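You operate a simulated robot arm through the tools that you are given. There is no shell and no other tool.

You run a simulated robot arm. Do the job below in one go: nothing can be reset, and whatever is moved stays where it is left.

Task
Shut the green-band carton, lay the loose strip over the seam and press it with the rubber pad.
Fine: the strip on the table, not the feeder's; pad back. Set down upright: rubber press pad.

It is judged by the outcome, as a careful person would: the job done as asked, and still so three seconds after it is handed in. It fails if anything else is knocked over, pushed out of place, dropped, spilled or broken.

Robot
A 6-joint arm with a two-finger gripper, fixed in place. Base frame: the origin is on the floor under the middle of its stand, x ahead of it, y to its left, z up; the work surface is at about z = 0.8. Units: m, degrees, N and s.
It reaches about 1.572 m from its shoulder. Its first joint turns from -166.0 to 166.0 degrees. Payload 2.45 kg.
Tool frame: the origin (TCP) lies between the finger pads and is the grasp point; the fingertips stand 0.02 m ahead of it; z points along the fingers, y is the line along which they close. The gripper opens to 0.14 m; its body begins 0.168 m behind the TCP.
Orientation is told as [roll, pitch, yaw] about the base's x, y, z axes, in that order, counted from this pose: with the fingers straight down and closing along the base's y, the tool's x points along the base's -x, its y along +y and its z along -z.

Tools
- The arm moves only by the tool play_rows. Its argument "increments" is a list of rows, each a list of 3 entries, a list of its own where there are three numbers: the shift along the tool's x, y, z in cm, then the turn, a rotation vector about the tool's x, y, z in degrees, then the gripper command, from -1 (shut) to 1 (fully open), values between in proportion. In form: [[[tx, ty, tz], [ax, ay, az], fingers], ...]. A call has 1 to 20 rows; each row is the pose to reach, as a shift and turn from the pose commanded when the call began, along the tool's axes at that moment. A row lasts 0.2 s, in which the tool goes at most 0.05 m and 8.6 degrees; a call with a longer step from one row to the next is refused whole, and so is a gripper value outside its range. A pose out of reach is approached as far as the arm can. The call stops where the force on the tool passes 40 N (or 10 N more than at its start, if that is more) or the arm is blocked; 0.2 s more then pass. The fingers move at their own pace (about 0.045 m/s each) and stop on an object; they squeeze with about 34 N. The grip force told is the motor's: it shows also when the fingers shut on nothing. Time passes only in rows, and 0.2 s behind the last, so rows that repeat a pose let the fingers close. It gives the time, the measured TCP pose, the force on the tool (base axes), the opening and the grip force at its end, in the units of the frame above (readings bear some noise), with the torque about the TCP (base axes, N m) and any sound that the robot's microphone picked up, and new pictures: "show" is both (left out), scene, wrist or none.
- Cameras (640 x 400 px; columns grow to the right, rows downward): "scene" is fixed at [0.3995, 0.6336, 1.4258]; the picture's right is [-0.81, -0.58, 0.00], its down [-0.20, 0.27, -0.94] and it looks along [0.55, -0.77, -0.34] (base axes); focal length 376 px, centre (320, 200). "wrist" rides on the gripper at [0.078, 0.011, -0.209] in the tool frame; the picture's right is [-0.14, 0.99, 0.00], its down [-0.92, -0.13, -0.37] and it looks along [-0.37, -0.05, 0.93] (tool axes); focal length 280 px, centre (320, 200).
- probe_pixels(camera, pixels): for up to 12 pixels [column, row] of the newest picture of that camera ("zoom" is the newest enlarged one), the place [x, y, z] in the base frame of the surface seen there, good to about 0.002 m, but the place of the scene camera against the robot may be out by one fixed shift of up to 0.025 m in any direction. The clock stands still meanwhile.
- enlarge(camera, box): a new picture of the part [left, top, right, bottom] of that camera's present view, enlarged. The clock stands still meanwhile.
- hand_in(): hands the job in; it is judged then, once.

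Unless the task says otherwise, let go and move clear before handing in.

The tools are called as name(argument=value, ...) on one line, values as JSON. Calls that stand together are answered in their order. play_rows: Moves the arm, as the interface text tells. Its arguments: {"type":"object","properties":{"increments":{"type":"array"},"show":{"type":"string","enum":["both","scene","wrist","none"]}},"required":["increments"]} The other tools are called the same way: probe_pixels (camera, pixels) gives the place of the surface under pixels of a picture; enlarge (camera, box) takes an enlarged picture of a part of a camera's view; hand_in () hands the job in.

At the start:

```text
time: 0.0
tool_pos: [0.7814, -0.2768, 1.2285]
orientation: [-0.1, 0.0, 0.0]
force: [0.1, 0.5, 0.0]
ft_torque: [-0.03, -0.02, 0.01]
width: 0.1402
finger_force: 0.1
```

scene: 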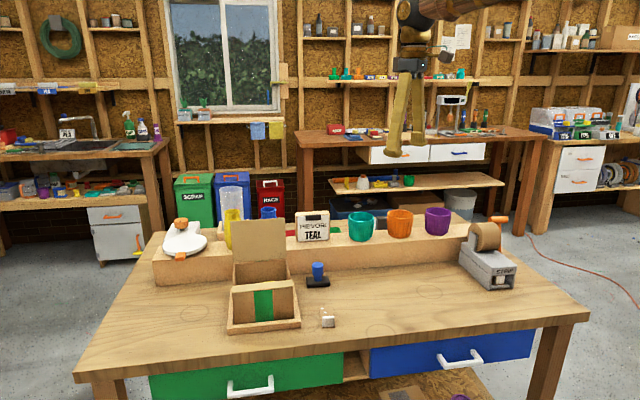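
wrist: 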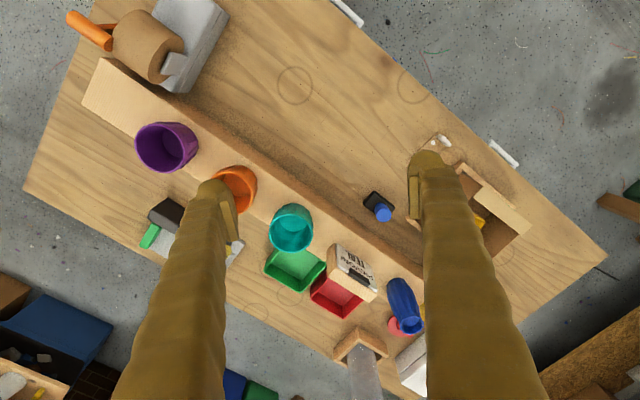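

The scene picture shows an open carton with a green band at about (263,300), a small press pad at (318,272), a small whitish item at (327,318) that could be the loose strip, and a tape feeder at (488,250). I'll enlarge these areas to identify them.

enlarge(camera="scene", box=[210, 210, 350, 340])

enlarge(camera="wrist", box=[340, 110, 560, 290])

```text
3.08 times, centred on (280, 275) of scene
```

zoom: 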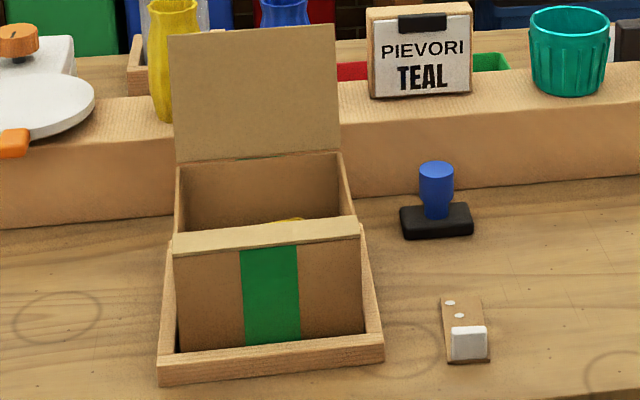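

```text
2.22 times, centred on (450, 200) of wrist
```

zoom: 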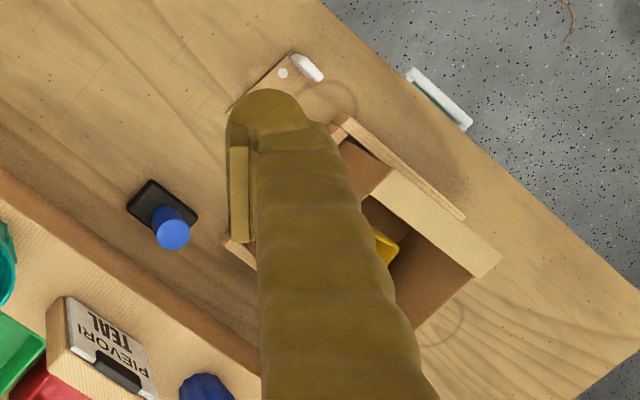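

The wrist view shows the carton partly hidden by a finger, and the loose strip with its white tab is at about (440,140). I'll enlarge the scene around the carton and then probe it.

enlarge(camera="scene", box=[215, 210, 311, 340])

probe_pixels(camera="zoom", pixels=[[320, 200], [200, 40], [400, 40], [215, 195], [400, 180], [210, 245], [420, 232], [220, 330], [420, 330], [190, 380], [330, 300], [310, 160]])

```text
3.08 times, centred on (263, 275) of scene
```

zoom: 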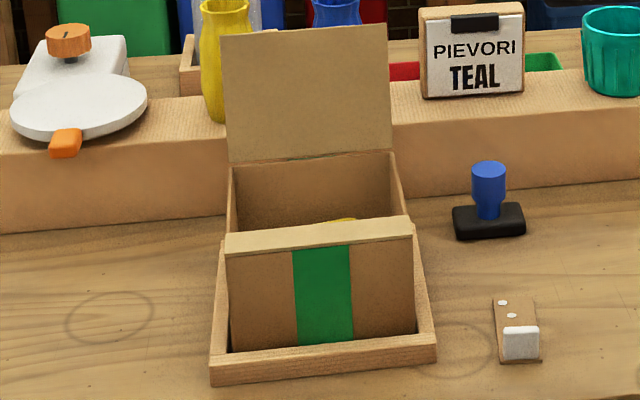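

```text
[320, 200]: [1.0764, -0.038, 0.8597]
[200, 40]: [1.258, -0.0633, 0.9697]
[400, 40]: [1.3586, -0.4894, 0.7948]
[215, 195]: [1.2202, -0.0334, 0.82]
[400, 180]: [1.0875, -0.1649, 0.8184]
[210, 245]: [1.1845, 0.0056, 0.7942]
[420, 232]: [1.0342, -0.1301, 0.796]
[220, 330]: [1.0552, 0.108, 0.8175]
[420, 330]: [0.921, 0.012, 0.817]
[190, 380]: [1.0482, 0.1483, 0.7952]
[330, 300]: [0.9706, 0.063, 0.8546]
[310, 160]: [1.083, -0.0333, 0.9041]
```

The zoom shows the carton in a wooden tray, with a short front flap at zoom (320,237) and a tall rear flap at (305,90). Next I'll probe the corners of the flaps and the carton.

probe_pixels(camera="zoom", pixels=[[224, 38], [384, 28], [232, 158], [390, 150], [229, 236], [229, 250], [408, 218], [410, 232], [320, 228], [320, 240], [235, 345], [412, 330]])

probe_pixels(camera="zoom", pixels=[[235, 225], [232, 180], [395, 165], [402, 205], [345, 219], [215, 375], [432, 358], [228, 252], [412, 236], [320, 285], [320, 340], [320, 250]])

probe_pixels(camera="zoom", pixels=[[496, 302], [530, 300], [503, 358], [538, 358], [520, 345], [520, 328], [502, 302], [511, 315], [488, 168], [488, 205], [460, 225], [520, 222]])

```text
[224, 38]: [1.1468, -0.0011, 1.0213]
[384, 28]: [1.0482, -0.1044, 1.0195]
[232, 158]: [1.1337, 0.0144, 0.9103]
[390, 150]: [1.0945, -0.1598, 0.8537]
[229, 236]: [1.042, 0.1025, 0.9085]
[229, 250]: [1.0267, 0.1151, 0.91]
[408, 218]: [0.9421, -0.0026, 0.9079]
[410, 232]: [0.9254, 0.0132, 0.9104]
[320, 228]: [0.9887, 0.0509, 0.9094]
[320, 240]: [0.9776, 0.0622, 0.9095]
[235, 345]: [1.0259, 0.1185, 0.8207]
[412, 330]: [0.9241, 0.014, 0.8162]
```

```text
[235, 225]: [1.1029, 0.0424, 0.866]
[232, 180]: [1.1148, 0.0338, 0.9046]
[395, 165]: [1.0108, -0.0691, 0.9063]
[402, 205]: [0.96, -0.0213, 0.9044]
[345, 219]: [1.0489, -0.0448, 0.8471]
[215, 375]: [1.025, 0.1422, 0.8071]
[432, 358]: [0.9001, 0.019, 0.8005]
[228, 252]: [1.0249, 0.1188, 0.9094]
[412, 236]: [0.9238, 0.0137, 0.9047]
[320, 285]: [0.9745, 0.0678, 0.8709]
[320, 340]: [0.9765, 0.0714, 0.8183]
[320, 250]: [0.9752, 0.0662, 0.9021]
```

```text
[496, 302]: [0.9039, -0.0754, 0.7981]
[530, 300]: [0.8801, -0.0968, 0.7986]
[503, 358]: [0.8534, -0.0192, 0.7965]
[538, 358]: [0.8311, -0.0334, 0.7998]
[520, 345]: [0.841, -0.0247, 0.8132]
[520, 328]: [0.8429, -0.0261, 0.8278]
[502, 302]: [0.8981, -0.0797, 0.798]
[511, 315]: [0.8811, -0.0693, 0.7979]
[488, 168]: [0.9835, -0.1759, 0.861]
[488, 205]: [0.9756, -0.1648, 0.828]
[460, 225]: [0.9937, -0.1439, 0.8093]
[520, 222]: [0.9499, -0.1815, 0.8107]
```

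Scene probing puts the carton rim at about z 0.908 with a standing rear lid about 0.11 m tall. A front ledge with a seam, the strip (about 7.5 x 3 cm with a white tab) and the pad also show clearly. Next I'll move the wrist camera above the carton for accurate measurements.

play_rows(increments=[[[-1.1, 4.2, 0], [0, 0, 0], 1], [[-2.2, 8.4, 0], [0, 0, 0], 1], [[-3.3, 12.6, 0], [0, 0, 0], 1], [[-4.4, 16.8, 0], [0, 0, 0], 1], [[-5.5, 21.0, 0], [0, 0, 0], 1], [[-6.6, 25.2, 0], [0, 0, 0], 1], [[-7.7, 29.0, 0], [0, 0, 0], 1], [[-7.7, 29.0, 0], [0, 0, 0], 1]])

```text
time: 1.8
tool_pos: [0.8582, 0.015, 1.2264]
orientation: [-0.1, 0.1, 0.0]
force: [-0.1, 0.3, 0.1]
ft_torque: [-0.02, 0.02, 0.02]
width: 0.1399
finger_force: 0.1
```

scene: 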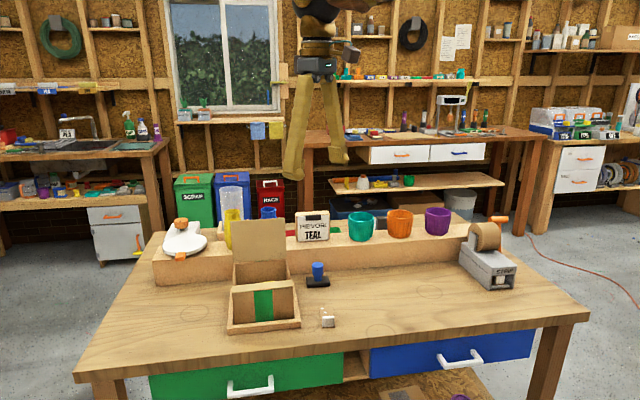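
wrist: 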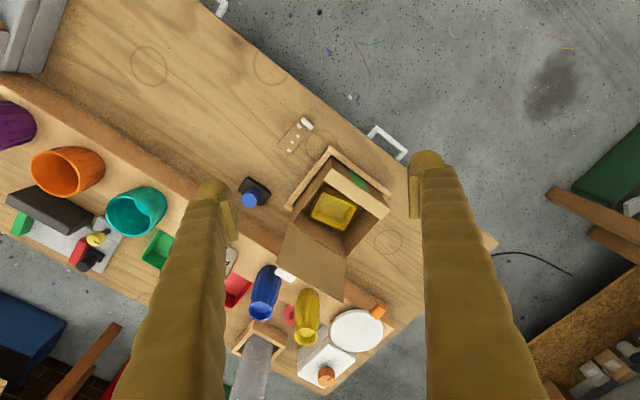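

The wrist view now shows the carton at (340,200), the lid at (312,265), the strip at (298,135) and the pad at (255,192), all unblocked. I'll enlarge this view and probe it in robot coordinates.

enlarge(camera="wrist", box=[230, 105, 410, 345])

enlarge(camera="wrist", box=[230, 105, 400, 211])

```text
1.67 times, centred on (320, 225) of wrist
```

zoom: 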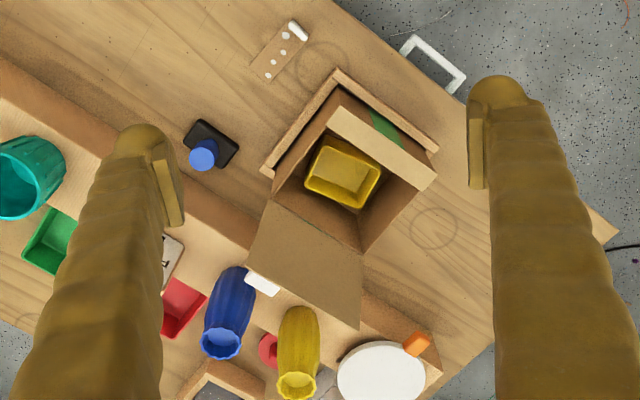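

```text
3.76 times, centred on (315, 158) of wrist
```

zoom: 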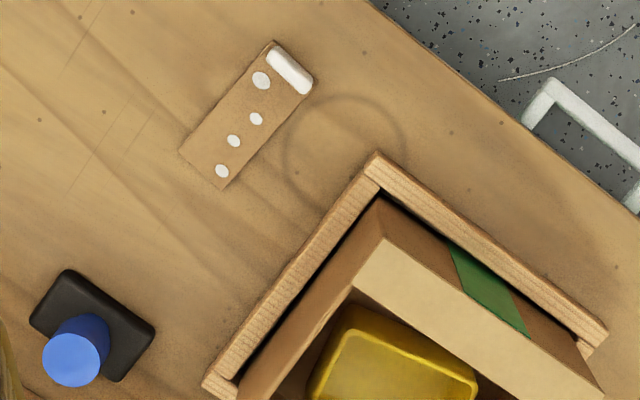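

The close-up shows the strip at zoom (245,115) with four white dots and a standing white tab at its end nearest the table's front edge. I'll probe the strip, pad and carton points in this zoom.

probe_pixels(camera="zoom", pixels=[[183, 150], [222, 185], [273, 45], [310, 90], [290, 70], [262, 80], [222, 171], [245, 120], [280, 55], [303, 85], [75, 350], [62, 275]])

probe_pixels(camera="zoom", pixels=[[35, 315], [70, 272], [152, 332], [115, 378], [130, 345], [385, 242], [360, 285], [470, 310], [450, 340], [377, 158], [600, 335], [205, 385]])

enlarge(camera="wrist", box=[250, 140, 410, 240])

```text
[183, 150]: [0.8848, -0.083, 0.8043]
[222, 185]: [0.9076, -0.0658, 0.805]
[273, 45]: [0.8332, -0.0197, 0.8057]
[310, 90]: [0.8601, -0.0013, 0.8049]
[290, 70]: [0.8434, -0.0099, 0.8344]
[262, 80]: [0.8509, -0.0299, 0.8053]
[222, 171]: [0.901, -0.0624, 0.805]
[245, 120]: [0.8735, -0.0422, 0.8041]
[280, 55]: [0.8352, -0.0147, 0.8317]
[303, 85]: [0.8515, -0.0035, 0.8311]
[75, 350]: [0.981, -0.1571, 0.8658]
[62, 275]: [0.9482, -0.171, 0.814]
```

```text
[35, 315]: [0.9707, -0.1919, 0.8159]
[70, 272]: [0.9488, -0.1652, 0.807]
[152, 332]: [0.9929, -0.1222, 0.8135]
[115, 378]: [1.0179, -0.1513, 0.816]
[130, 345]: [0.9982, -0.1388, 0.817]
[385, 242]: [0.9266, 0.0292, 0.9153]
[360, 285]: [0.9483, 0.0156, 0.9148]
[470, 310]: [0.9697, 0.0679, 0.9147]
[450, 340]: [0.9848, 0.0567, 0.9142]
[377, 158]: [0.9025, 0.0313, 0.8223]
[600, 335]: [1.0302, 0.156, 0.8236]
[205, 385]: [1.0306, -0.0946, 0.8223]
```

```text
4.00 times, centred on (330, 190) of wrist
```

zoom: 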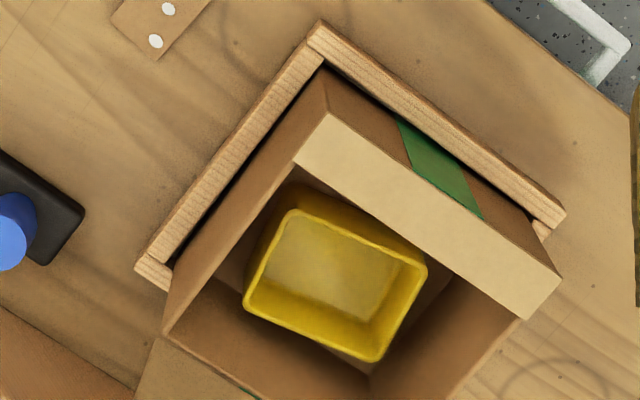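

The box's inside and the front ledge are clear at zoom (430,210), with a yellow bin inside. I'll probe the ledge corners, box walls and lid.

probe_pixels(camera="zoom", pixels=[[328, 117], [297, 160], [556, 280], [524, 316], [310, 150], [515, 302], [400, 165], [380, 200], [170, 325], [225, 285], [555, 215], [320, 30]])

probe_pixels(camera="wrist", pixels=[[292, 226], [345, 252], [280, 258], [344, 297], [312, 265], [306, 300], [265, 278], [285, 275], [355, 330], [310, 330], [330, 245], [300, 230]])

enlarge(camera="wrist", box=[240, 215, 400, 315])

```text
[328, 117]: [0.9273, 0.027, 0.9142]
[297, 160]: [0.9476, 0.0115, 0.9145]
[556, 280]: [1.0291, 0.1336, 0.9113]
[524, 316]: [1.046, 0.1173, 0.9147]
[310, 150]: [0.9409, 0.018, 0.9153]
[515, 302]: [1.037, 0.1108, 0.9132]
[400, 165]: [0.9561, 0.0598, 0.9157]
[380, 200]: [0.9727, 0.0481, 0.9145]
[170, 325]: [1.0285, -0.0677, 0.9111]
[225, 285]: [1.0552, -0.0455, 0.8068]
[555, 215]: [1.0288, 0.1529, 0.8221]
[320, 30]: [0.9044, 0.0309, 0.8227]
```

```text
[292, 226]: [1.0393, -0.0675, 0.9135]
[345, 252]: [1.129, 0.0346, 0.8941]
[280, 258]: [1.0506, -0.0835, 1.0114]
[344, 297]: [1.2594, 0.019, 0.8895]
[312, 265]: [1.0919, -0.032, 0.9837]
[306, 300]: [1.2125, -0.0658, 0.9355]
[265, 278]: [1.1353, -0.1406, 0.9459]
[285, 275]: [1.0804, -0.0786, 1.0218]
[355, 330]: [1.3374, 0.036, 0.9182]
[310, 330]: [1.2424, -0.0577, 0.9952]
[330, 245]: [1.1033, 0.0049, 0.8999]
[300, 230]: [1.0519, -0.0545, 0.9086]
```

```text
4.00 times, centred on (320, 265) of wrist
```

zoom: 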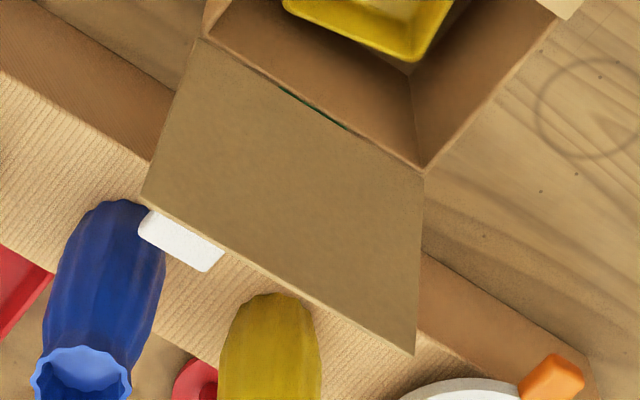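

The zoom shows the lid's top edge from (145,198) to (413,352), and a white block just behind it at (180,240). I'll probe all of these, plus the vases behind.

probe_pixels(camera="zoom", pixels=[[200, 42], [422, 170], [148, 194], [410, 346], [180, 240], [150, 222], [205, 262], [215, 252], [320, 110], [275, 260], [120, 210], [250, 310]])

probe_pixels(camera="zoom", pixels=[[185, 232], [160, 240], [200, 280], [350, 335], [100, 130], [265, 300], [300, 310], [140, 280], [60, 370], [420, 165], [210, 60], [430, 280]])

enlarge(camera="scene", box=[220, 195, 340, 270])

```text
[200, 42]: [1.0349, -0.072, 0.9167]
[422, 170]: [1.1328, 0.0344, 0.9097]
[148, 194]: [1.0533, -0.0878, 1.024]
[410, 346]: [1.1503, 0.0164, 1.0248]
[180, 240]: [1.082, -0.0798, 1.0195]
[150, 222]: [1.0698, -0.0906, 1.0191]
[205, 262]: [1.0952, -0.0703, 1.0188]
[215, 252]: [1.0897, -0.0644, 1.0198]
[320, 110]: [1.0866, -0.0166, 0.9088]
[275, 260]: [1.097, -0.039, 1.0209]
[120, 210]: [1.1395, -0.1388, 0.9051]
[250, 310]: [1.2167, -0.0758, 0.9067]
```

```text
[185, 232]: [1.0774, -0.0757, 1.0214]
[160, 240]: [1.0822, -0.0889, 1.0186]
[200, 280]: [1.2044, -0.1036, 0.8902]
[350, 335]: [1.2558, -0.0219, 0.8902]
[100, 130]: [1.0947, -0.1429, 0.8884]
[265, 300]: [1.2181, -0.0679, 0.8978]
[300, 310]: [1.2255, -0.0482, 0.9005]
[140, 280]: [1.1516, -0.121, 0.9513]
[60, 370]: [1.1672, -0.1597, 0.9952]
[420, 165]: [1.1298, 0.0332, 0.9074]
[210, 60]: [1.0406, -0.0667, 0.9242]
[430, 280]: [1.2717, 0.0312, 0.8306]
```

```text
5.33 times, centred on (280, 232) of scene
```

zoom: 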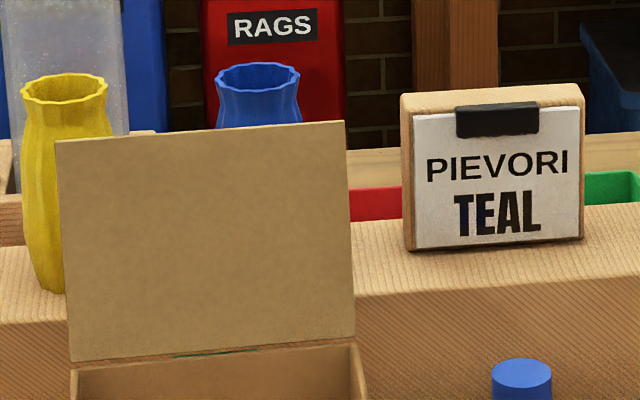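

The white block at zoom (180,240) is fixed to the lid's outer face near its top edge, so it's probably the lid's handle. The wrist frame puts the box top at z≈0.914. I'll move closer above the strip to see its tab and dots.

play_rows(increments=[[[1.4, -1.1, 4.4], [0, 0, 0], 1], [[2.8, -2.2, 8.8], [0, 0, 0], 1], [[4.2, -3.3, 13.2], [0, 0, 0], 1], [[5.6, -4.4, 17.6], [0, 0, 0], 1], [[6.8, -5.5, 22.0], [0, 0, 0], 1], [[6.8, -5.5, 22.0], [0, 0, 0], 1]])

enlarge(camera="wrist", box=[240, 125, 400, 225])

```text
time: 3.2
tool_pos: [0.7923, -0.0447, 1.0114]
orientation: [-0.2, -0.1, 0.0]
force: [0.9, 0.4, 0.3]
ft_torque: [0.0, -0.01, -0.03]
width: 0.1401
finger_force: 0.0
```

scene: 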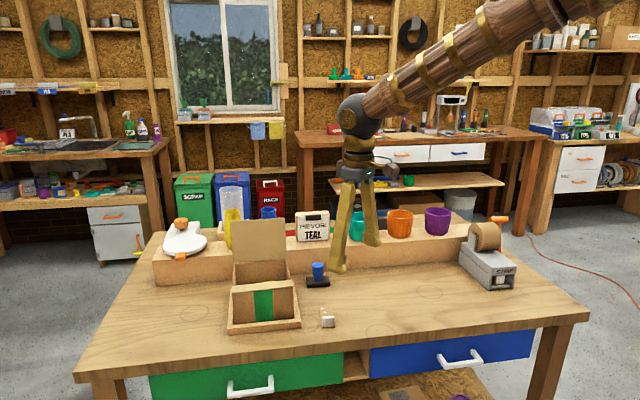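
wrist: 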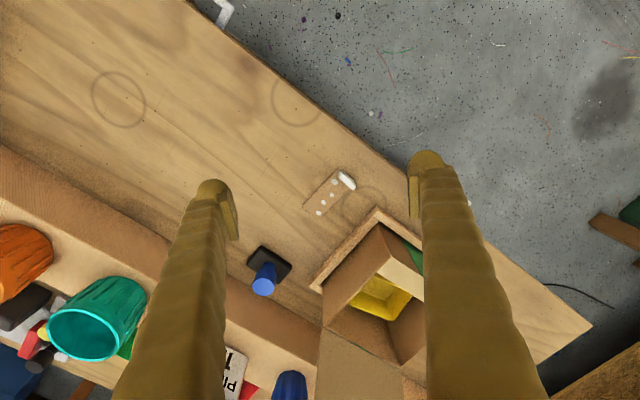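

```text
4.00 times, centred on (320, 175) of wrist
```

zoom: 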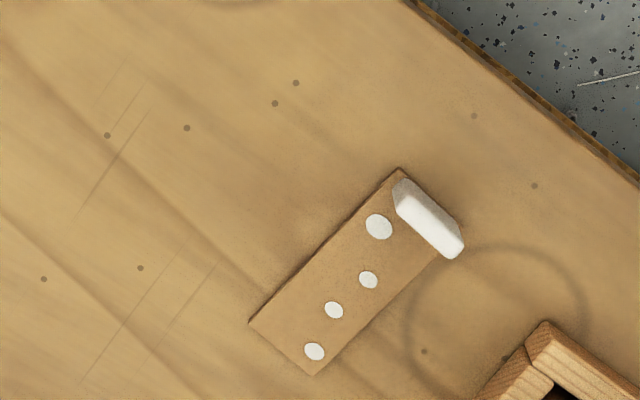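

The strip at zoom (350,280) lies flat, with four white dots on top and a tab at its end. I'll zoom the scene on the feeder and the strip to compare them.

enlarge(camera="scene", box=[450, 205, 530, 300])

enlarge(camera="scene", box=[305, 300, 345, 335])

enlarge(camera="wrist", box=[295, 160, 365, 225])

probe_pixels(camera="zoom", pixels=[[320, 200], [250, 290], [300, 300], [420, 80], [450, 150], [400, 110], [440, 130], [395, 90], [360, 120], [355, 180], [300, 230], [275, 290]])

```text
4.21 times, centred on (490, 252) of scene
```

zoom: 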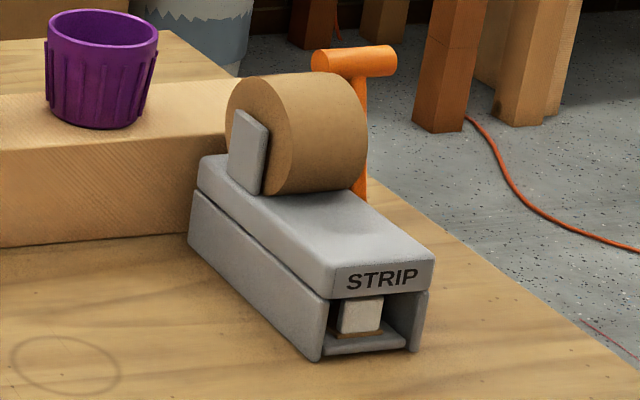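

```text
11.43 times, centred on (325, 318) of scene
```

zoom: 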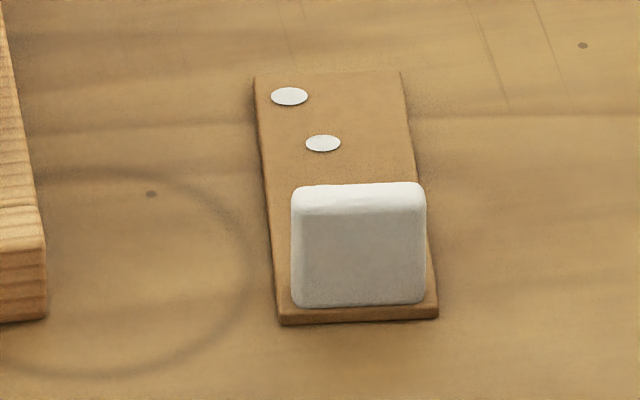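

```text
6.15 times, centred on (330, 192) of wrist
```

zoom: 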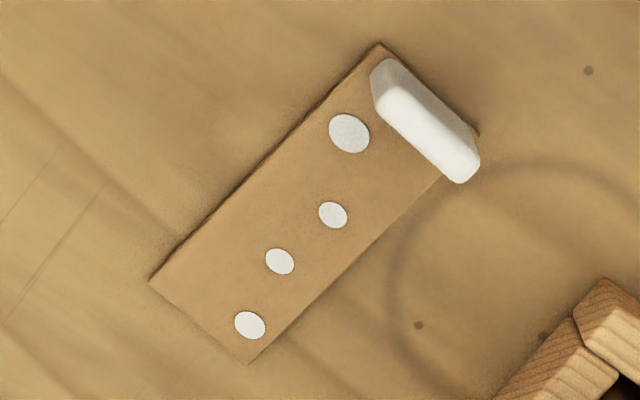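

```text
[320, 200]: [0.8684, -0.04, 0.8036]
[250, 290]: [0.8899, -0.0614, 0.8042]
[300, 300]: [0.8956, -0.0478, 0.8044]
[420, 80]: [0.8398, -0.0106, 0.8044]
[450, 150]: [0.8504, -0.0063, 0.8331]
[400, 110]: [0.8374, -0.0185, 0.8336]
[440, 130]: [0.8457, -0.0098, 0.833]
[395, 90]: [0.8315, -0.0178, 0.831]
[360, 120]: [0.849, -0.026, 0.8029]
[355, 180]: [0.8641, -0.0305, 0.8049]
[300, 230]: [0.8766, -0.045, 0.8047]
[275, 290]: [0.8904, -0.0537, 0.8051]
```

The loose strip is a stiff plate about 4 mm thick with an upright tab, and the feeder's strip is inside the grey feeder and should be left alone. I'll probe the strip's corners and tab edges precisely.

probe_pixels(camera="zoom", pixels=[[154, 280], [247, 358], [379, 48], [470, 133], [250, 185], [340, 275], [200, 322], [378, 72], [398, 65], [472, 160], [462, 175], [425, 118]])

probe_pixels(camera="wrist", pixels=[[263, 281], [262, 262], [247, 262], [265, 247], [291, 264], [277, 283], [280, 270], [255, 270], [264, 290], [275, 275], [250, 275], [285, 262]])

enlarge(camera="wrist", box=[230, 235, 310, 305])

```text
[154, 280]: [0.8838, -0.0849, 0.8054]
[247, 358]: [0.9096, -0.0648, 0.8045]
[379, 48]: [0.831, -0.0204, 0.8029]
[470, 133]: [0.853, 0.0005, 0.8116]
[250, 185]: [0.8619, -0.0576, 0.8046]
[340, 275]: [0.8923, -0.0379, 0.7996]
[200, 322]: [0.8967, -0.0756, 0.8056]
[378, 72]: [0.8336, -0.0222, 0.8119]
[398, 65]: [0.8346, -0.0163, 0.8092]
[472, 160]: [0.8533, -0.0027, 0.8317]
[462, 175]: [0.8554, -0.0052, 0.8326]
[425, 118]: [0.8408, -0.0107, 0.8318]
```

```text
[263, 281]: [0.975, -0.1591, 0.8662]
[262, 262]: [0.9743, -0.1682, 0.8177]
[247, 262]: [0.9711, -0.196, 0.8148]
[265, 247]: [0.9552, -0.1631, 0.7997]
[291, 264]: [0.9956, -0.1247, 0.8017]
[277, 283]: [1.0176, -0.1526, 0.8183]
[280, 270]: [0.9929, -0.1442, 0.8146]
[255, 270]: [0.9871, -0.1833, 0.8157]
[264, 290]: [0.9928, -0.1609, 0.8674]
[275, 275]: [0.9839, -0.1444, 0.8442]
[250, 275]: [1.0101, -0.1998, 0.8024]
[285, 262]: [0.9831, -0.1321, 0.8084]
```

```text
5.71 times, centred on (270, 270) of wrist
```

zoom: 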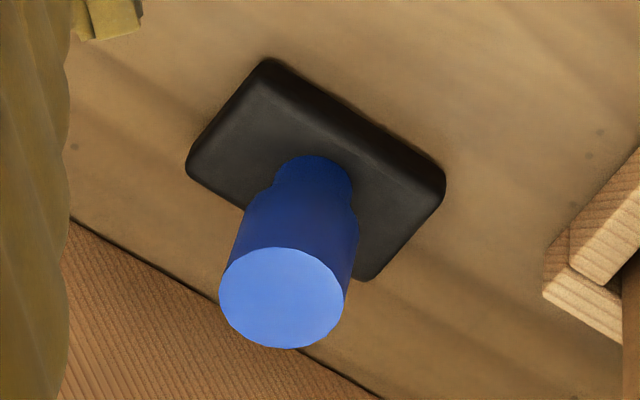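

The pad close-up shows a rubber block with corners at about (188,160), (268,60), (443,180) and (365,280), and its blue knob top at (282,297). I'll probe those.

probe_pixels(camera="zoom", pixels=[[192, 160], [268, 66], [438, 178], [365, 272], [282, 297], [230, 290], [335, 290], [282, 255], [282, 342], [310, 165], [300, 220], [350, 220]])

enlarge(camera="scene", box=[295, 255, 340, 295])

```text
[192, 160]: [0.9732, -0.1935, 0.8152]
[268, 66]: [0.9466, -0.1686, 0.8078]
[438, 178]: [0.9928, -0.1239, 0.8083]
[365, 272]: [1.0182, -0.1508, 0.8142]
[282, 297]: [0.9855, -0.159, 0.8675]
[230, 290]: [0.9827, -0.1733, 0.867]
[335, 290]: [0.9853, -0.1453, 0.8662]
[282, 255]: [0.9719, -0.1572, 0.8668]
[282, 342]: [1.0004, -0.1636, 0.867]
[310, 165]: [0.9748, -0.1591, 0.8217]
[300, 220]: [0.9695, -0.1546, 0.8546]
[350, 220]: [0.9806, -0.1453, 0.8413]
```

```text
10.00 times, centred on (318, 275) of scene
```

zoom: 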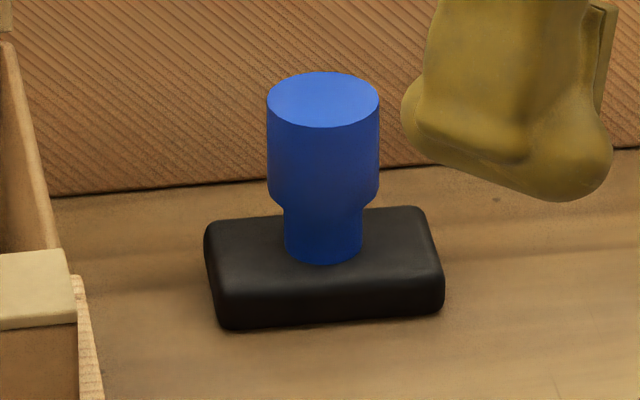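

I now have the pad (base about 64x37 mm, knob top z 0.867), the strip and the lid located; the lid is tilted back about 12° with its top edge at z≈1.024. I'll rise, close the fingers and go behind the lid, between it and the vases, with the fingers aligned along the lid.

play_rows(increments=[[[0, 0, -4.6], [0, 0, 0], 0.5], [[0, 0, -9.2], [0, 0, 0], 0], [[0, 0, -13.8], [0, 0, 7], -0.5], [[-4.4, -0.1, -14.5], [0, 0, 14], -1], [[-8.8, -0.2, -14.5], [0, 0, 21], -1], [[-13.2, -0.4, -14.5], [0, 0, 28], -1], [[-17.6, -0.5, -14.5], [0, 0, 35], -1], [[-22, -0.6, -14.5], [0, 0, 43.5], -1], [[-26.4, -0.8, -14.5], [0, 0, 43.5], -1], [[-30.8, -0.9, -14.5], [0, 0, 43.5], -1], [[-34.8, -1.0, -14.5], [0, 0, 43.5], -1], [[-34.8, -1.0, -14.5], [0, 0, 43.5], -1]])

enlarge(camera="scene", box=[200, 100, 340, 290])

```text
time: 5.8
tool_pos: [1.1378, -0.0512, 1.1527]
orientation: [-0.1, 0.0, -43.5]
force: [0.6, 0.0, -0.9]
ft_torque: [-0.02, 0.05, -0.01]
width: 0.0
finger_force: 29.5
```

scene: 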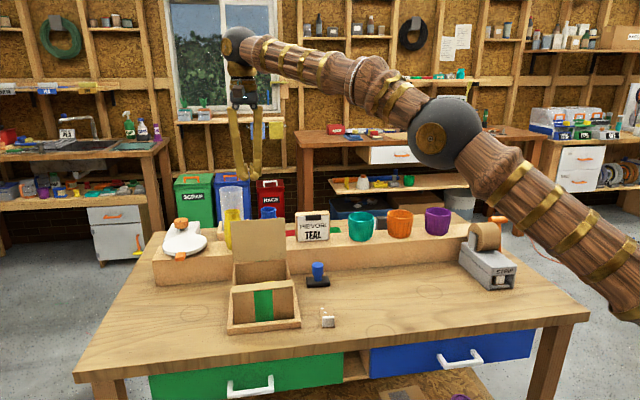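
wrist: 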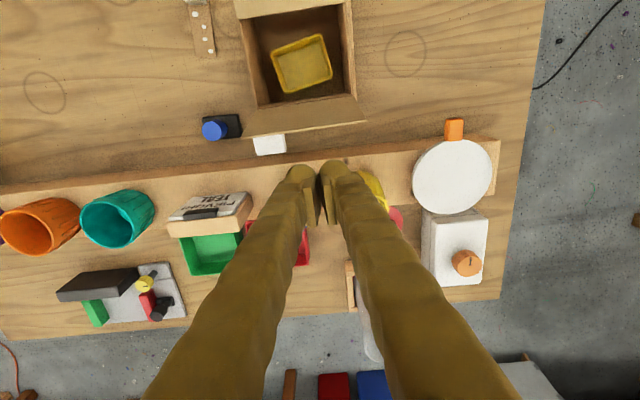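

```text
2.11 times, centred on (270, 195) of scene
```

zoom: 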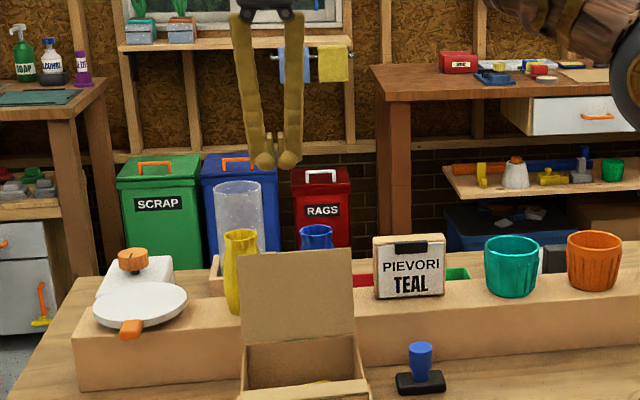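

The closed fingers are behind the lid, at wrist (320,180), with the lid's top edge at row ~120, its tab at (268,145), and the yellow vase at (375,190). I'll probe for clearances before descending.

probe_pixels(camera="wrist", pixels=[[375, 185], [383, 200], [365, 172], [255, 140], [284, 135], [255, 153], [286, 152], [245, 134], [362, 121], [300, 128], [398, 218], [303, 250]])

enlarge(camera="wrist", box=[220, 60, 420, 240])

```text
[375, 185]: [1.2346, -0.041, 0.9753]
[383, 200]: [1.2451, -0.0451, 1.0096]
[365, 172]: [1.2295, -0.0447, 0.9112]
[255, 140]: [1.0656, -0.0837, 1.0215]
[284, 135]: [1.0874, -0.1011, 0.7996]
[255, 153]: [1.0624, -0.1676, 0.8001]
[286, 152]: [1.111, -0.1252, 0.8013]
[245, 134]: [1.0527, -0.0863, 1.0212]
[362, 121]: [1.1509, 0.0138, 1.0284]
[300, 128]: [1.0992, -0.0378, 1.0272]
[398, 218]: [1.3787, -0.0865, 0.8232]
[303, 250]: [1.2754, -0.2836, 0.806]
```

```text
2.22 times, centred on (320, 150) of wrist
```

zoom: 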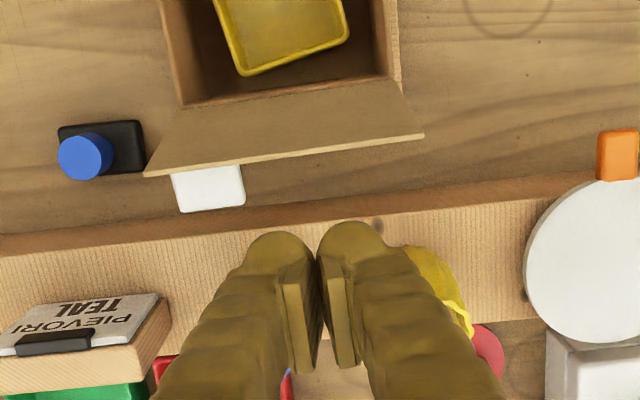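

The yellow vase is centred near (1.24,-0.045), well clear of the fingers at (1.138,-0.051). I'll lower the fingers behind the lid and push it gently forward past vertical.

play_rows(increments=[[[0, 0, 4.2], [0, 0, 0], -1], [[0, 0, 8.4], [0, 0, 0], -1], [[0, 0, 12.4], [0, 0, 0], -1], [[0, 0, 15.8], [0, 0, 0], -1], [[0.5, 0, 15.8], [0, 0, 0], -1], [[1.5, 0, 15.8], [0, 0, 0], -1], [[2.5, 0, 15.8], [0, 0, 0], -1], [[3.5, 0, 15.8], [0, 0, 0], -1], [[4.5, 0, 15.8], [0, 0, 0], -1], [[5.5, 0, 15.8], [0, 0, 0], -1], [[6.5, 0, 15.8], [0, 0, 0], -1]])

enlarge(camera="scene", box=[200, 160, 340, 340])

```text
time: 8.2
tool_pos: [1.0907, -0.0064, 0.9964]
orientation: [0.0, 0.0, -43.6]
force: [-0.2, 0.3, -0.8]
ft_torque: [0.0, 0.01, 0.01]
width: 0.0
finger_force: 29.5
```

scene: 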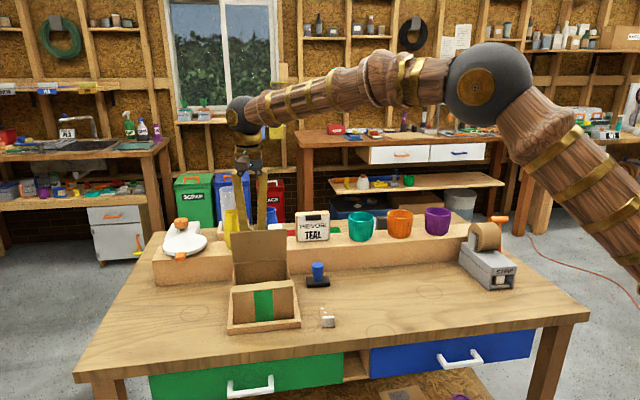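
wrist: 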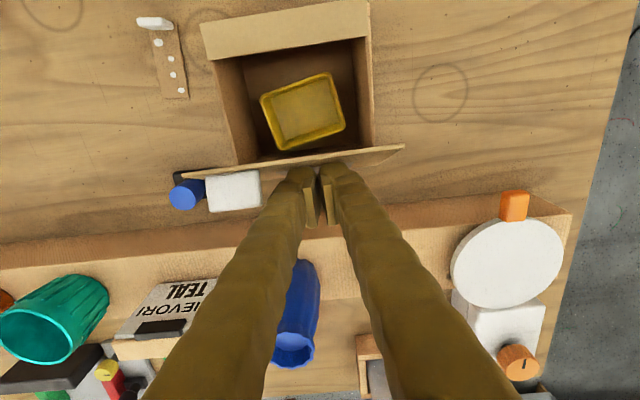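

```text
2.22 times, centred on (270, 250) of scene
```

zoom: 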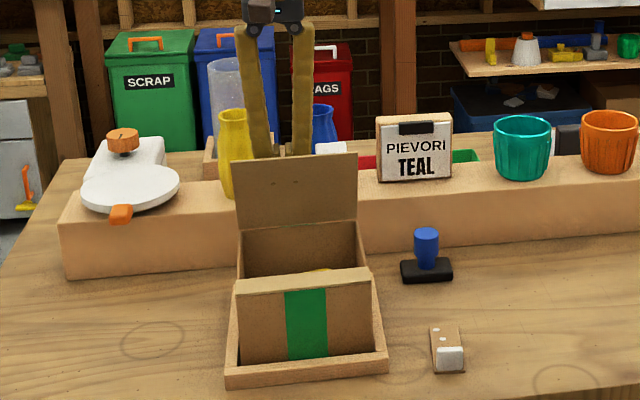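

The lid is now just past vertical at wrist (300,155), with little force on the tool. I'll follow the lid's arc forward and down to near closed.

play_rows(increments=[[[1.0, 0, 0], [0, 0, 0], -1], [[2.1, 0, 0], [0, 0, 0], -1], [[3.1, 0, 0], [0, 0, 0], -1], [[4.1, 0, 0.1], [0, 0, 0], -1], [[5.0, 0, 0.3], [0, 0, 0], -1], [[5.9, 0, 1.0], [0, 0, 0], -1], [[6.7, 0, 2.0], [0, 0, 0], -1], [[7.3, 0, 3.0], [0, 0, 0], -1], [[7.9, 0, 4.0], [0, 0, 0], -1], [[8.1, 0, 4.8], [0, 0, 0], -1], [[8.2, 0, 5.4], [0, 0, 0], -1]])

enlarge(camera="scene", box=[200, 160, 340, 340])

```text
time: 10.6
tool_pos: [1.0319, 0.0486, 0.9422]
orientation: [0.0, -0.1, -43.5]
force: [-0.2, 1.1, -0.5]
ft_torque: [-0.03, -0.03, -0.04]
width: 0.0001
finger_force: 29.4
```

scene: 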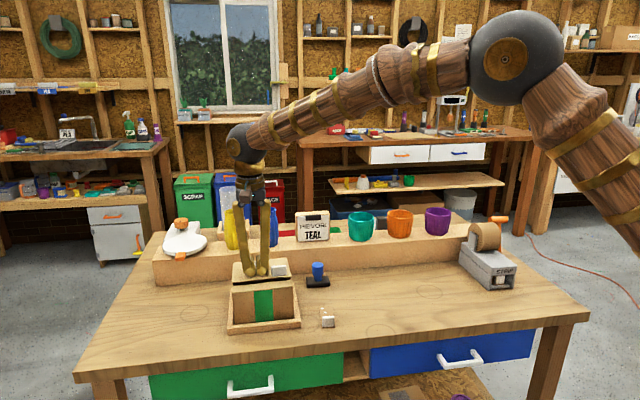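
wrist: 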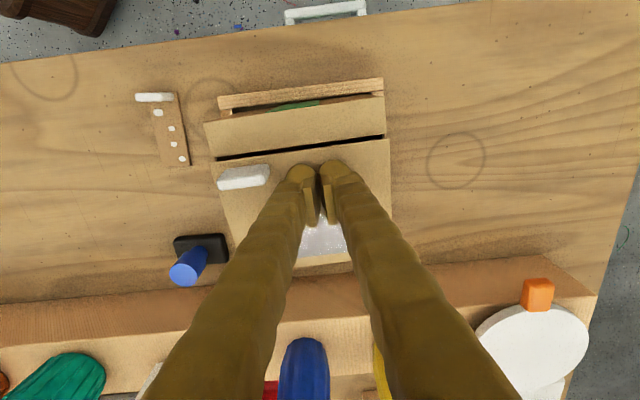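

```text
2.22 times, centred on (270, 250) of scene
```

zoom: 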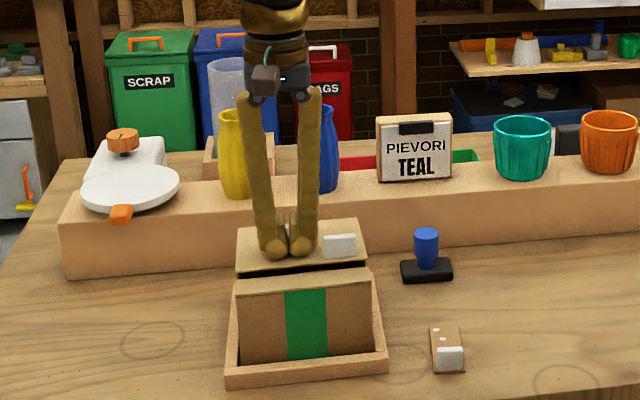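

The lid is nearly shut, with a dark gap still visible at wrist row ~155. I'll press it down the last centimetre in small steps.

play_rows(increments=[[[0.1, 0, 0.3], [0, 0, 0], -1], [[0.2, 0, 0.5], [0, 0, 0], -1], [[0.2, 0, 0.7], [0, 0, 0], -1], [[0.2, 0, 0.8], [0, 0, 0], -1], [[0.2, 0, 0.9], [0, 0, 0], -1]])

enlarge(camera="wrist", box=[180, 70, 420, 290])

```text
time: 11.8
tool_pos: [1.0309, 0.0509, 0.933]
orientation: [0.0, -0.1, -43.5]
force: [0.0, -2.2, 6.5]
ft_torque: [-0.07, -0.01, -0.07]
width: 0.0061
finger_force: 29.4
```

scene: 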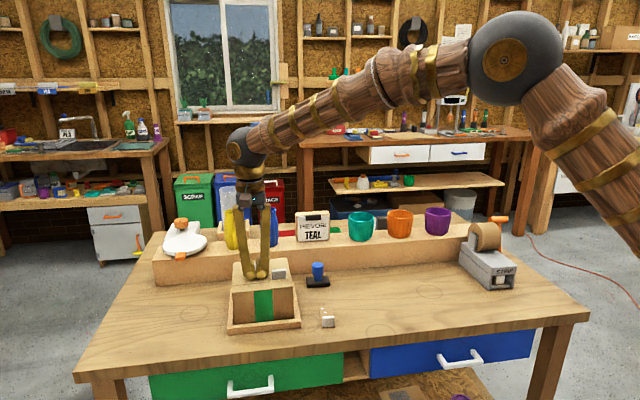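
wrist: 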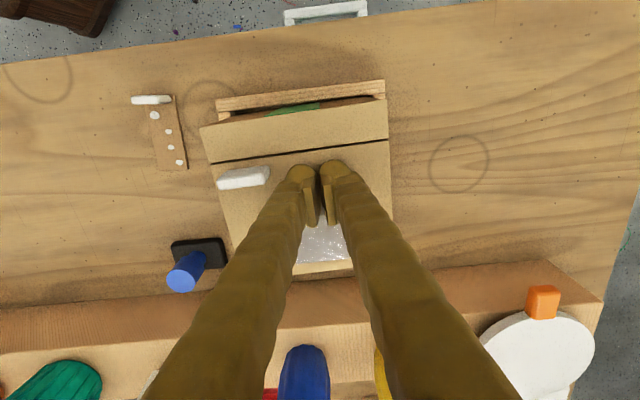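

```text
1.82 times, centred on (300, 180) of wrist
```

zoom: 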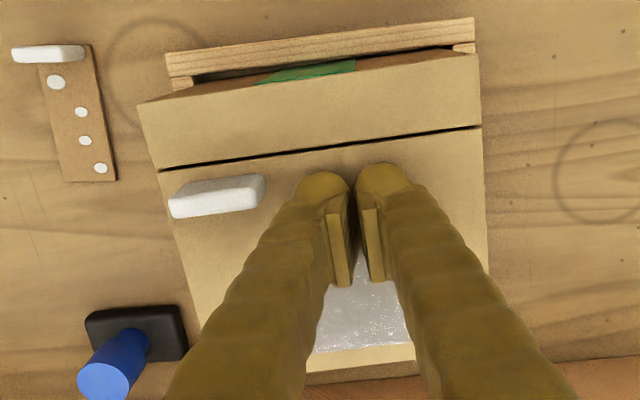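

The lid is down with just a thin dark seam line at zoom row ~148, and the tool feels 6.5 N. I'll lift straight off and check that it stays shut.

play_rows(increments=[[[0, 0, -2], [0, 0, 0], -1], [[0, 0, -6], [0, 0, 0], -1], [[0, 0, -10], [0, 0, 0], -1], [[0, 0, -14], [0, 0, 0], -1], [[0, 0, -14], [0, 0, 0], -1]])

enlarge(camera="wrist", box=[160, 60, 400, 260])

enlarge(camera="scene", box=[210, 230, 320, 340])

```text
time: 13.0
tool_pos: [1.0309, 0.0507, 1.0704]
orientation: [0.0, -0.1, -43.4]
force: [-0.2, -0.2, -0.6]
ft_torque: [-0.01, -0.04, 0.01]
width: 0.0001
finger_force: 29.3
```

scene: 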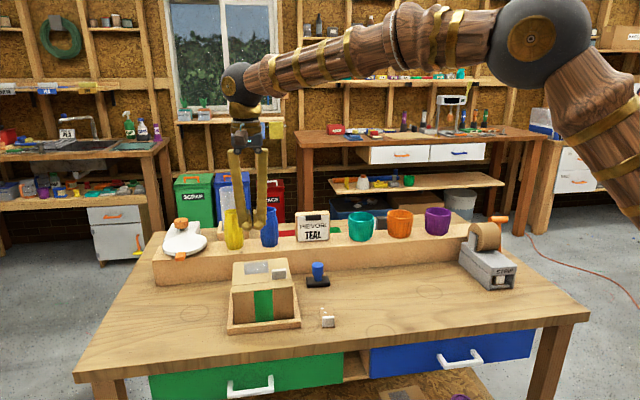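
wrist: 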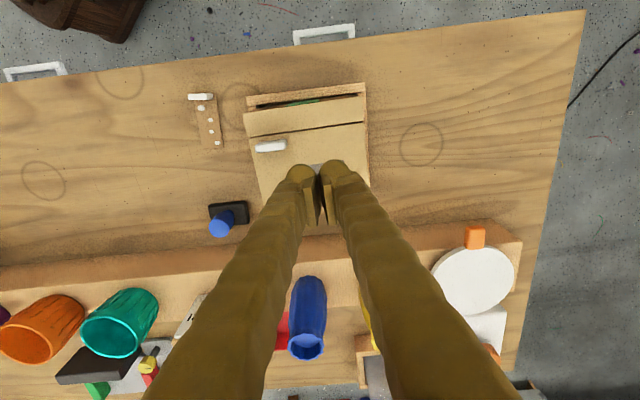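

```text
2.00 times, centred on (280, 160) of wrist
```

zoom: 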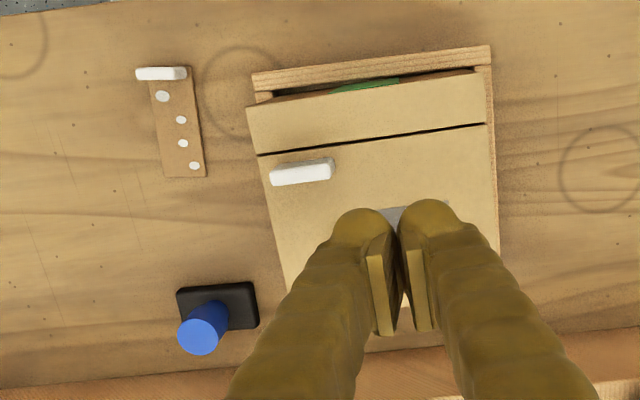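

```text
3.64 times, centred on (265, 285) of scene
```

zoom: 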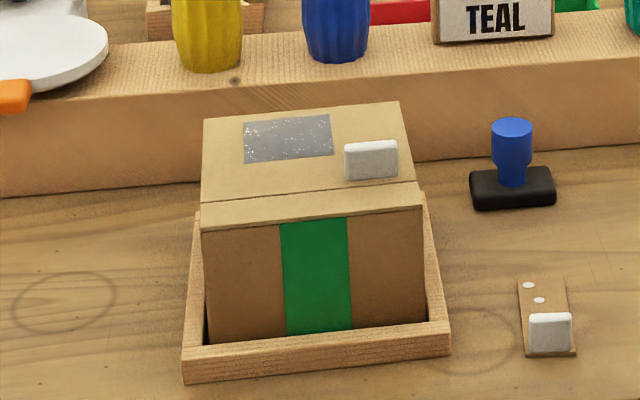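

The lid stays shut with the seam line visible at scene zoom row ~195, and its tab at (370,160). I'll probe the closed top precisely with the wrist camera.

enlarge(camera="wrist", box=[230, 75, 390, 175])

probe_pixels(camera="zoom", pixels=[[57, 155], [75, 250], [540, 90], [544, 182], [70, 235], [540, 175], [300, 212], [310, 225], [105, 300], [225, 270], [110, 270], [220, 295]])

probe_pixels(camera="zoom", pixels=[[76, 260], [541, 196], [300, 200], [430, 180], [430, 215], [150, 285], [200, 275], [350, 230], [70, 110], [535, 60], [300, 160], [240, 320]])

```text
4.00 times, centred on (310, 125) of wrist
```

zoom: 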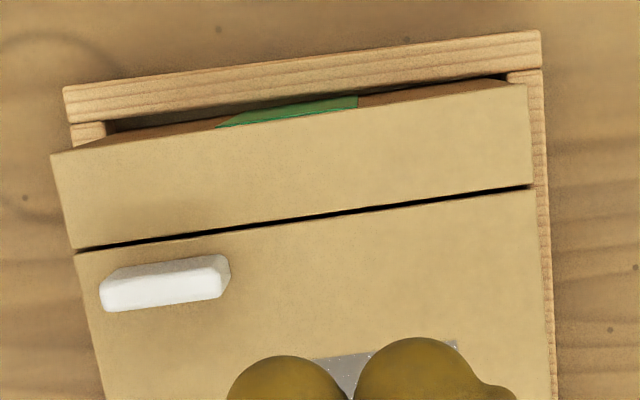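

```text
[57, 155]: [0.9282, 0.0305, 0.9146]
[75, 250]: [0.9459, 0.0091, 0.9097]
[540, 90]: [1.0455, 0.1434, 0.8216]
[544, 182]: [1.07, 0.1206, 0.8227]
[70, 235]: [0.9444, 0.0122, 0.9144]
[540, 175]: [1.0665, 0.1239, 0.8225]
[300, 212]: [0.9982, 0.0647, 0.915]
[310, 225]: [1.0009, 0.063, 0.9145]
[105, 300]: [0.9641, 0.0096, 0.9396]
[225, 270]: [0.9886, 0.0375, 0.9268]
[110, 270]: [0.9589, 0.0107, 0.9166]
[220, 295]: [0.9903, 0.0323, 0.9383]
```

```text
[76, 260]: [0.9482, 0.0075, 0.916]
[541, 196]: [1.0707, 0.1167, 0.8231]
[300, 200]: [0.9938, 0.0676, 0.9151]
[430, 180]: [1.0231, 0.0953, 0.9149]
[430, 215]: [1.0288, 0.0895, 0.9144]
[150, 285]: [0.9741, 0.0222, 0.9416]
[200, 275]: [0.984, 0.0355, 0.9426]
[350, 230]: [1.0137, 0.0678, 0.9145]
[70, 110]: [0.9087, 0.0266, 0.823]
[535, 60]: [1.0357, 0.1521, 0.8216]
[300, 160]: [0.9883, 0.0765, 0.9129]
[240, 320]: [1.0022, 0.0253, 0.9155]
```

The seam runs from about (0.9465,0.0085) to (1.047,0.114) at z≈0.915, and the lid tab covers the first 1–5 cm of it, about 6 mm behind the seam. I'll move above the strip's tab, turned so the fingers close on its flat faces.

play_rows(increments=[[[1.16, -2.17, 0], [0, 0, -8.2], -0.6], [[2.33, -4.33, 0], [0, 0, -16.4], -0.1], [[3.49, -6.5, 0], [0, 0, -24.6], -0.1], [[4.65, -8.67, 0], [0, 0, -32.8], -0.1], [[5.82, -10.83, 0], [0, 0, -41], -0.1], [[6.98, -13.0, 0], [0, 0, -49.2], -0.1], [[8.15, -15.16, 2.5], [0, 0, -57.4], -0.1], [[9.31, -17.33, 5.5], [0, 0, -65.6], -0.1], [[9.31, -17.33, 8.5], [0, 0, -73.8], -0.1], [[9.31, -17.33, 11.5], [0, 0, -82], -0.1], [[9.31, -17.33, 11.5], [0, 0, -82], -0.1]])

enlarge(camera="wrist", box=[240, 90, 400, 250])

```text
time: 15.4
tool_pos: [0.8449, -0.009, 0.9554]
orientation: [-0.1, -0.1, 38.6]
force: [-0.7, -0.3, -0.1]
ft_torque: [0.03, 0.03, -0.03]
width: 0.063
finger_force: 0.0
```

scene: 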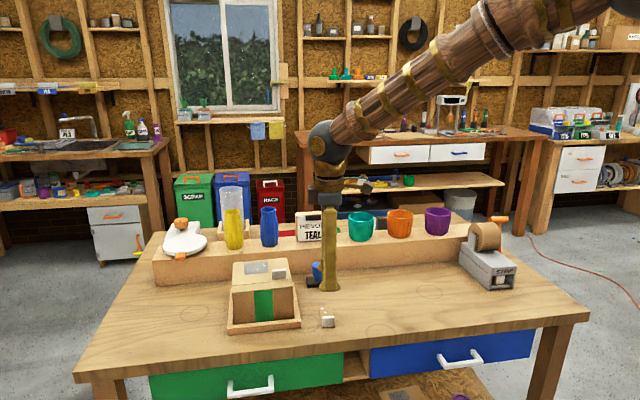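
wrist: 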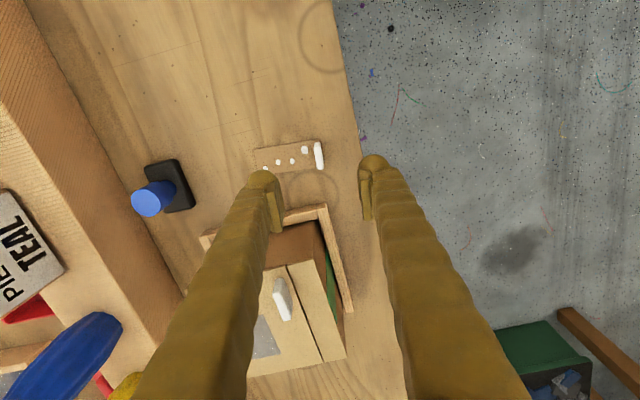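

```text
2.50 times, centred on (320, 170) of wrist
```

zoom: 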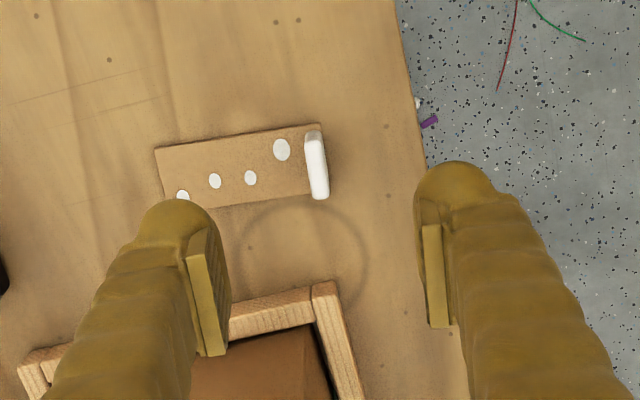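

The strip lies nearly along the finger line, with its tab at zoom (316,165). I'll zoom in tighter and probe for the exact grasp pose.

enlarge(camera="wrist", box=[248, 130, 336, 185])

probe_pixels(camera="zoom", pixels=[[50, 138], [80, 300], [440, 90], [470, 240], [300, 100], [300, 270], [505, 80], [525, 245], [485, 90], [490, 200], [530, 150], [515, 160]])

```text
7.27 times, centred on (292, 158) of wrist
```

zoom: 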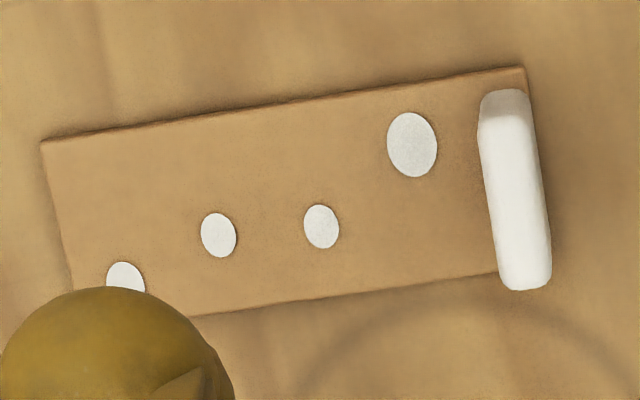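

```text
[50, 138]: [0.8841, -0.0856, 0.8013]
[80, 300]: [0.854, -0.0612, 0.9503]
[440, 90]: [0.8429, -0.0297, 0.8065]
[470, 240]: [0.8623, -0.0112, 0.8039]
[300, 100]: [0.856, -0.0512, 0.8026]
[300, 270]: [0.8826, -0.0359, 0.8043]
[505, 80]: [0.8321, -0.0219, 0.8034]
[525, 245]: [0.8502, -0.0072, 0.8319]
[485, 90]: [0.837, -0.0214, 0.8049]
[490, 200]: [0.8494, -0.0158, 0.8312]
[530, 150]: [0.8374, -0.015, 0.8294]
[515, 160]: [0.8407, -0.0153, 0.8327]
```

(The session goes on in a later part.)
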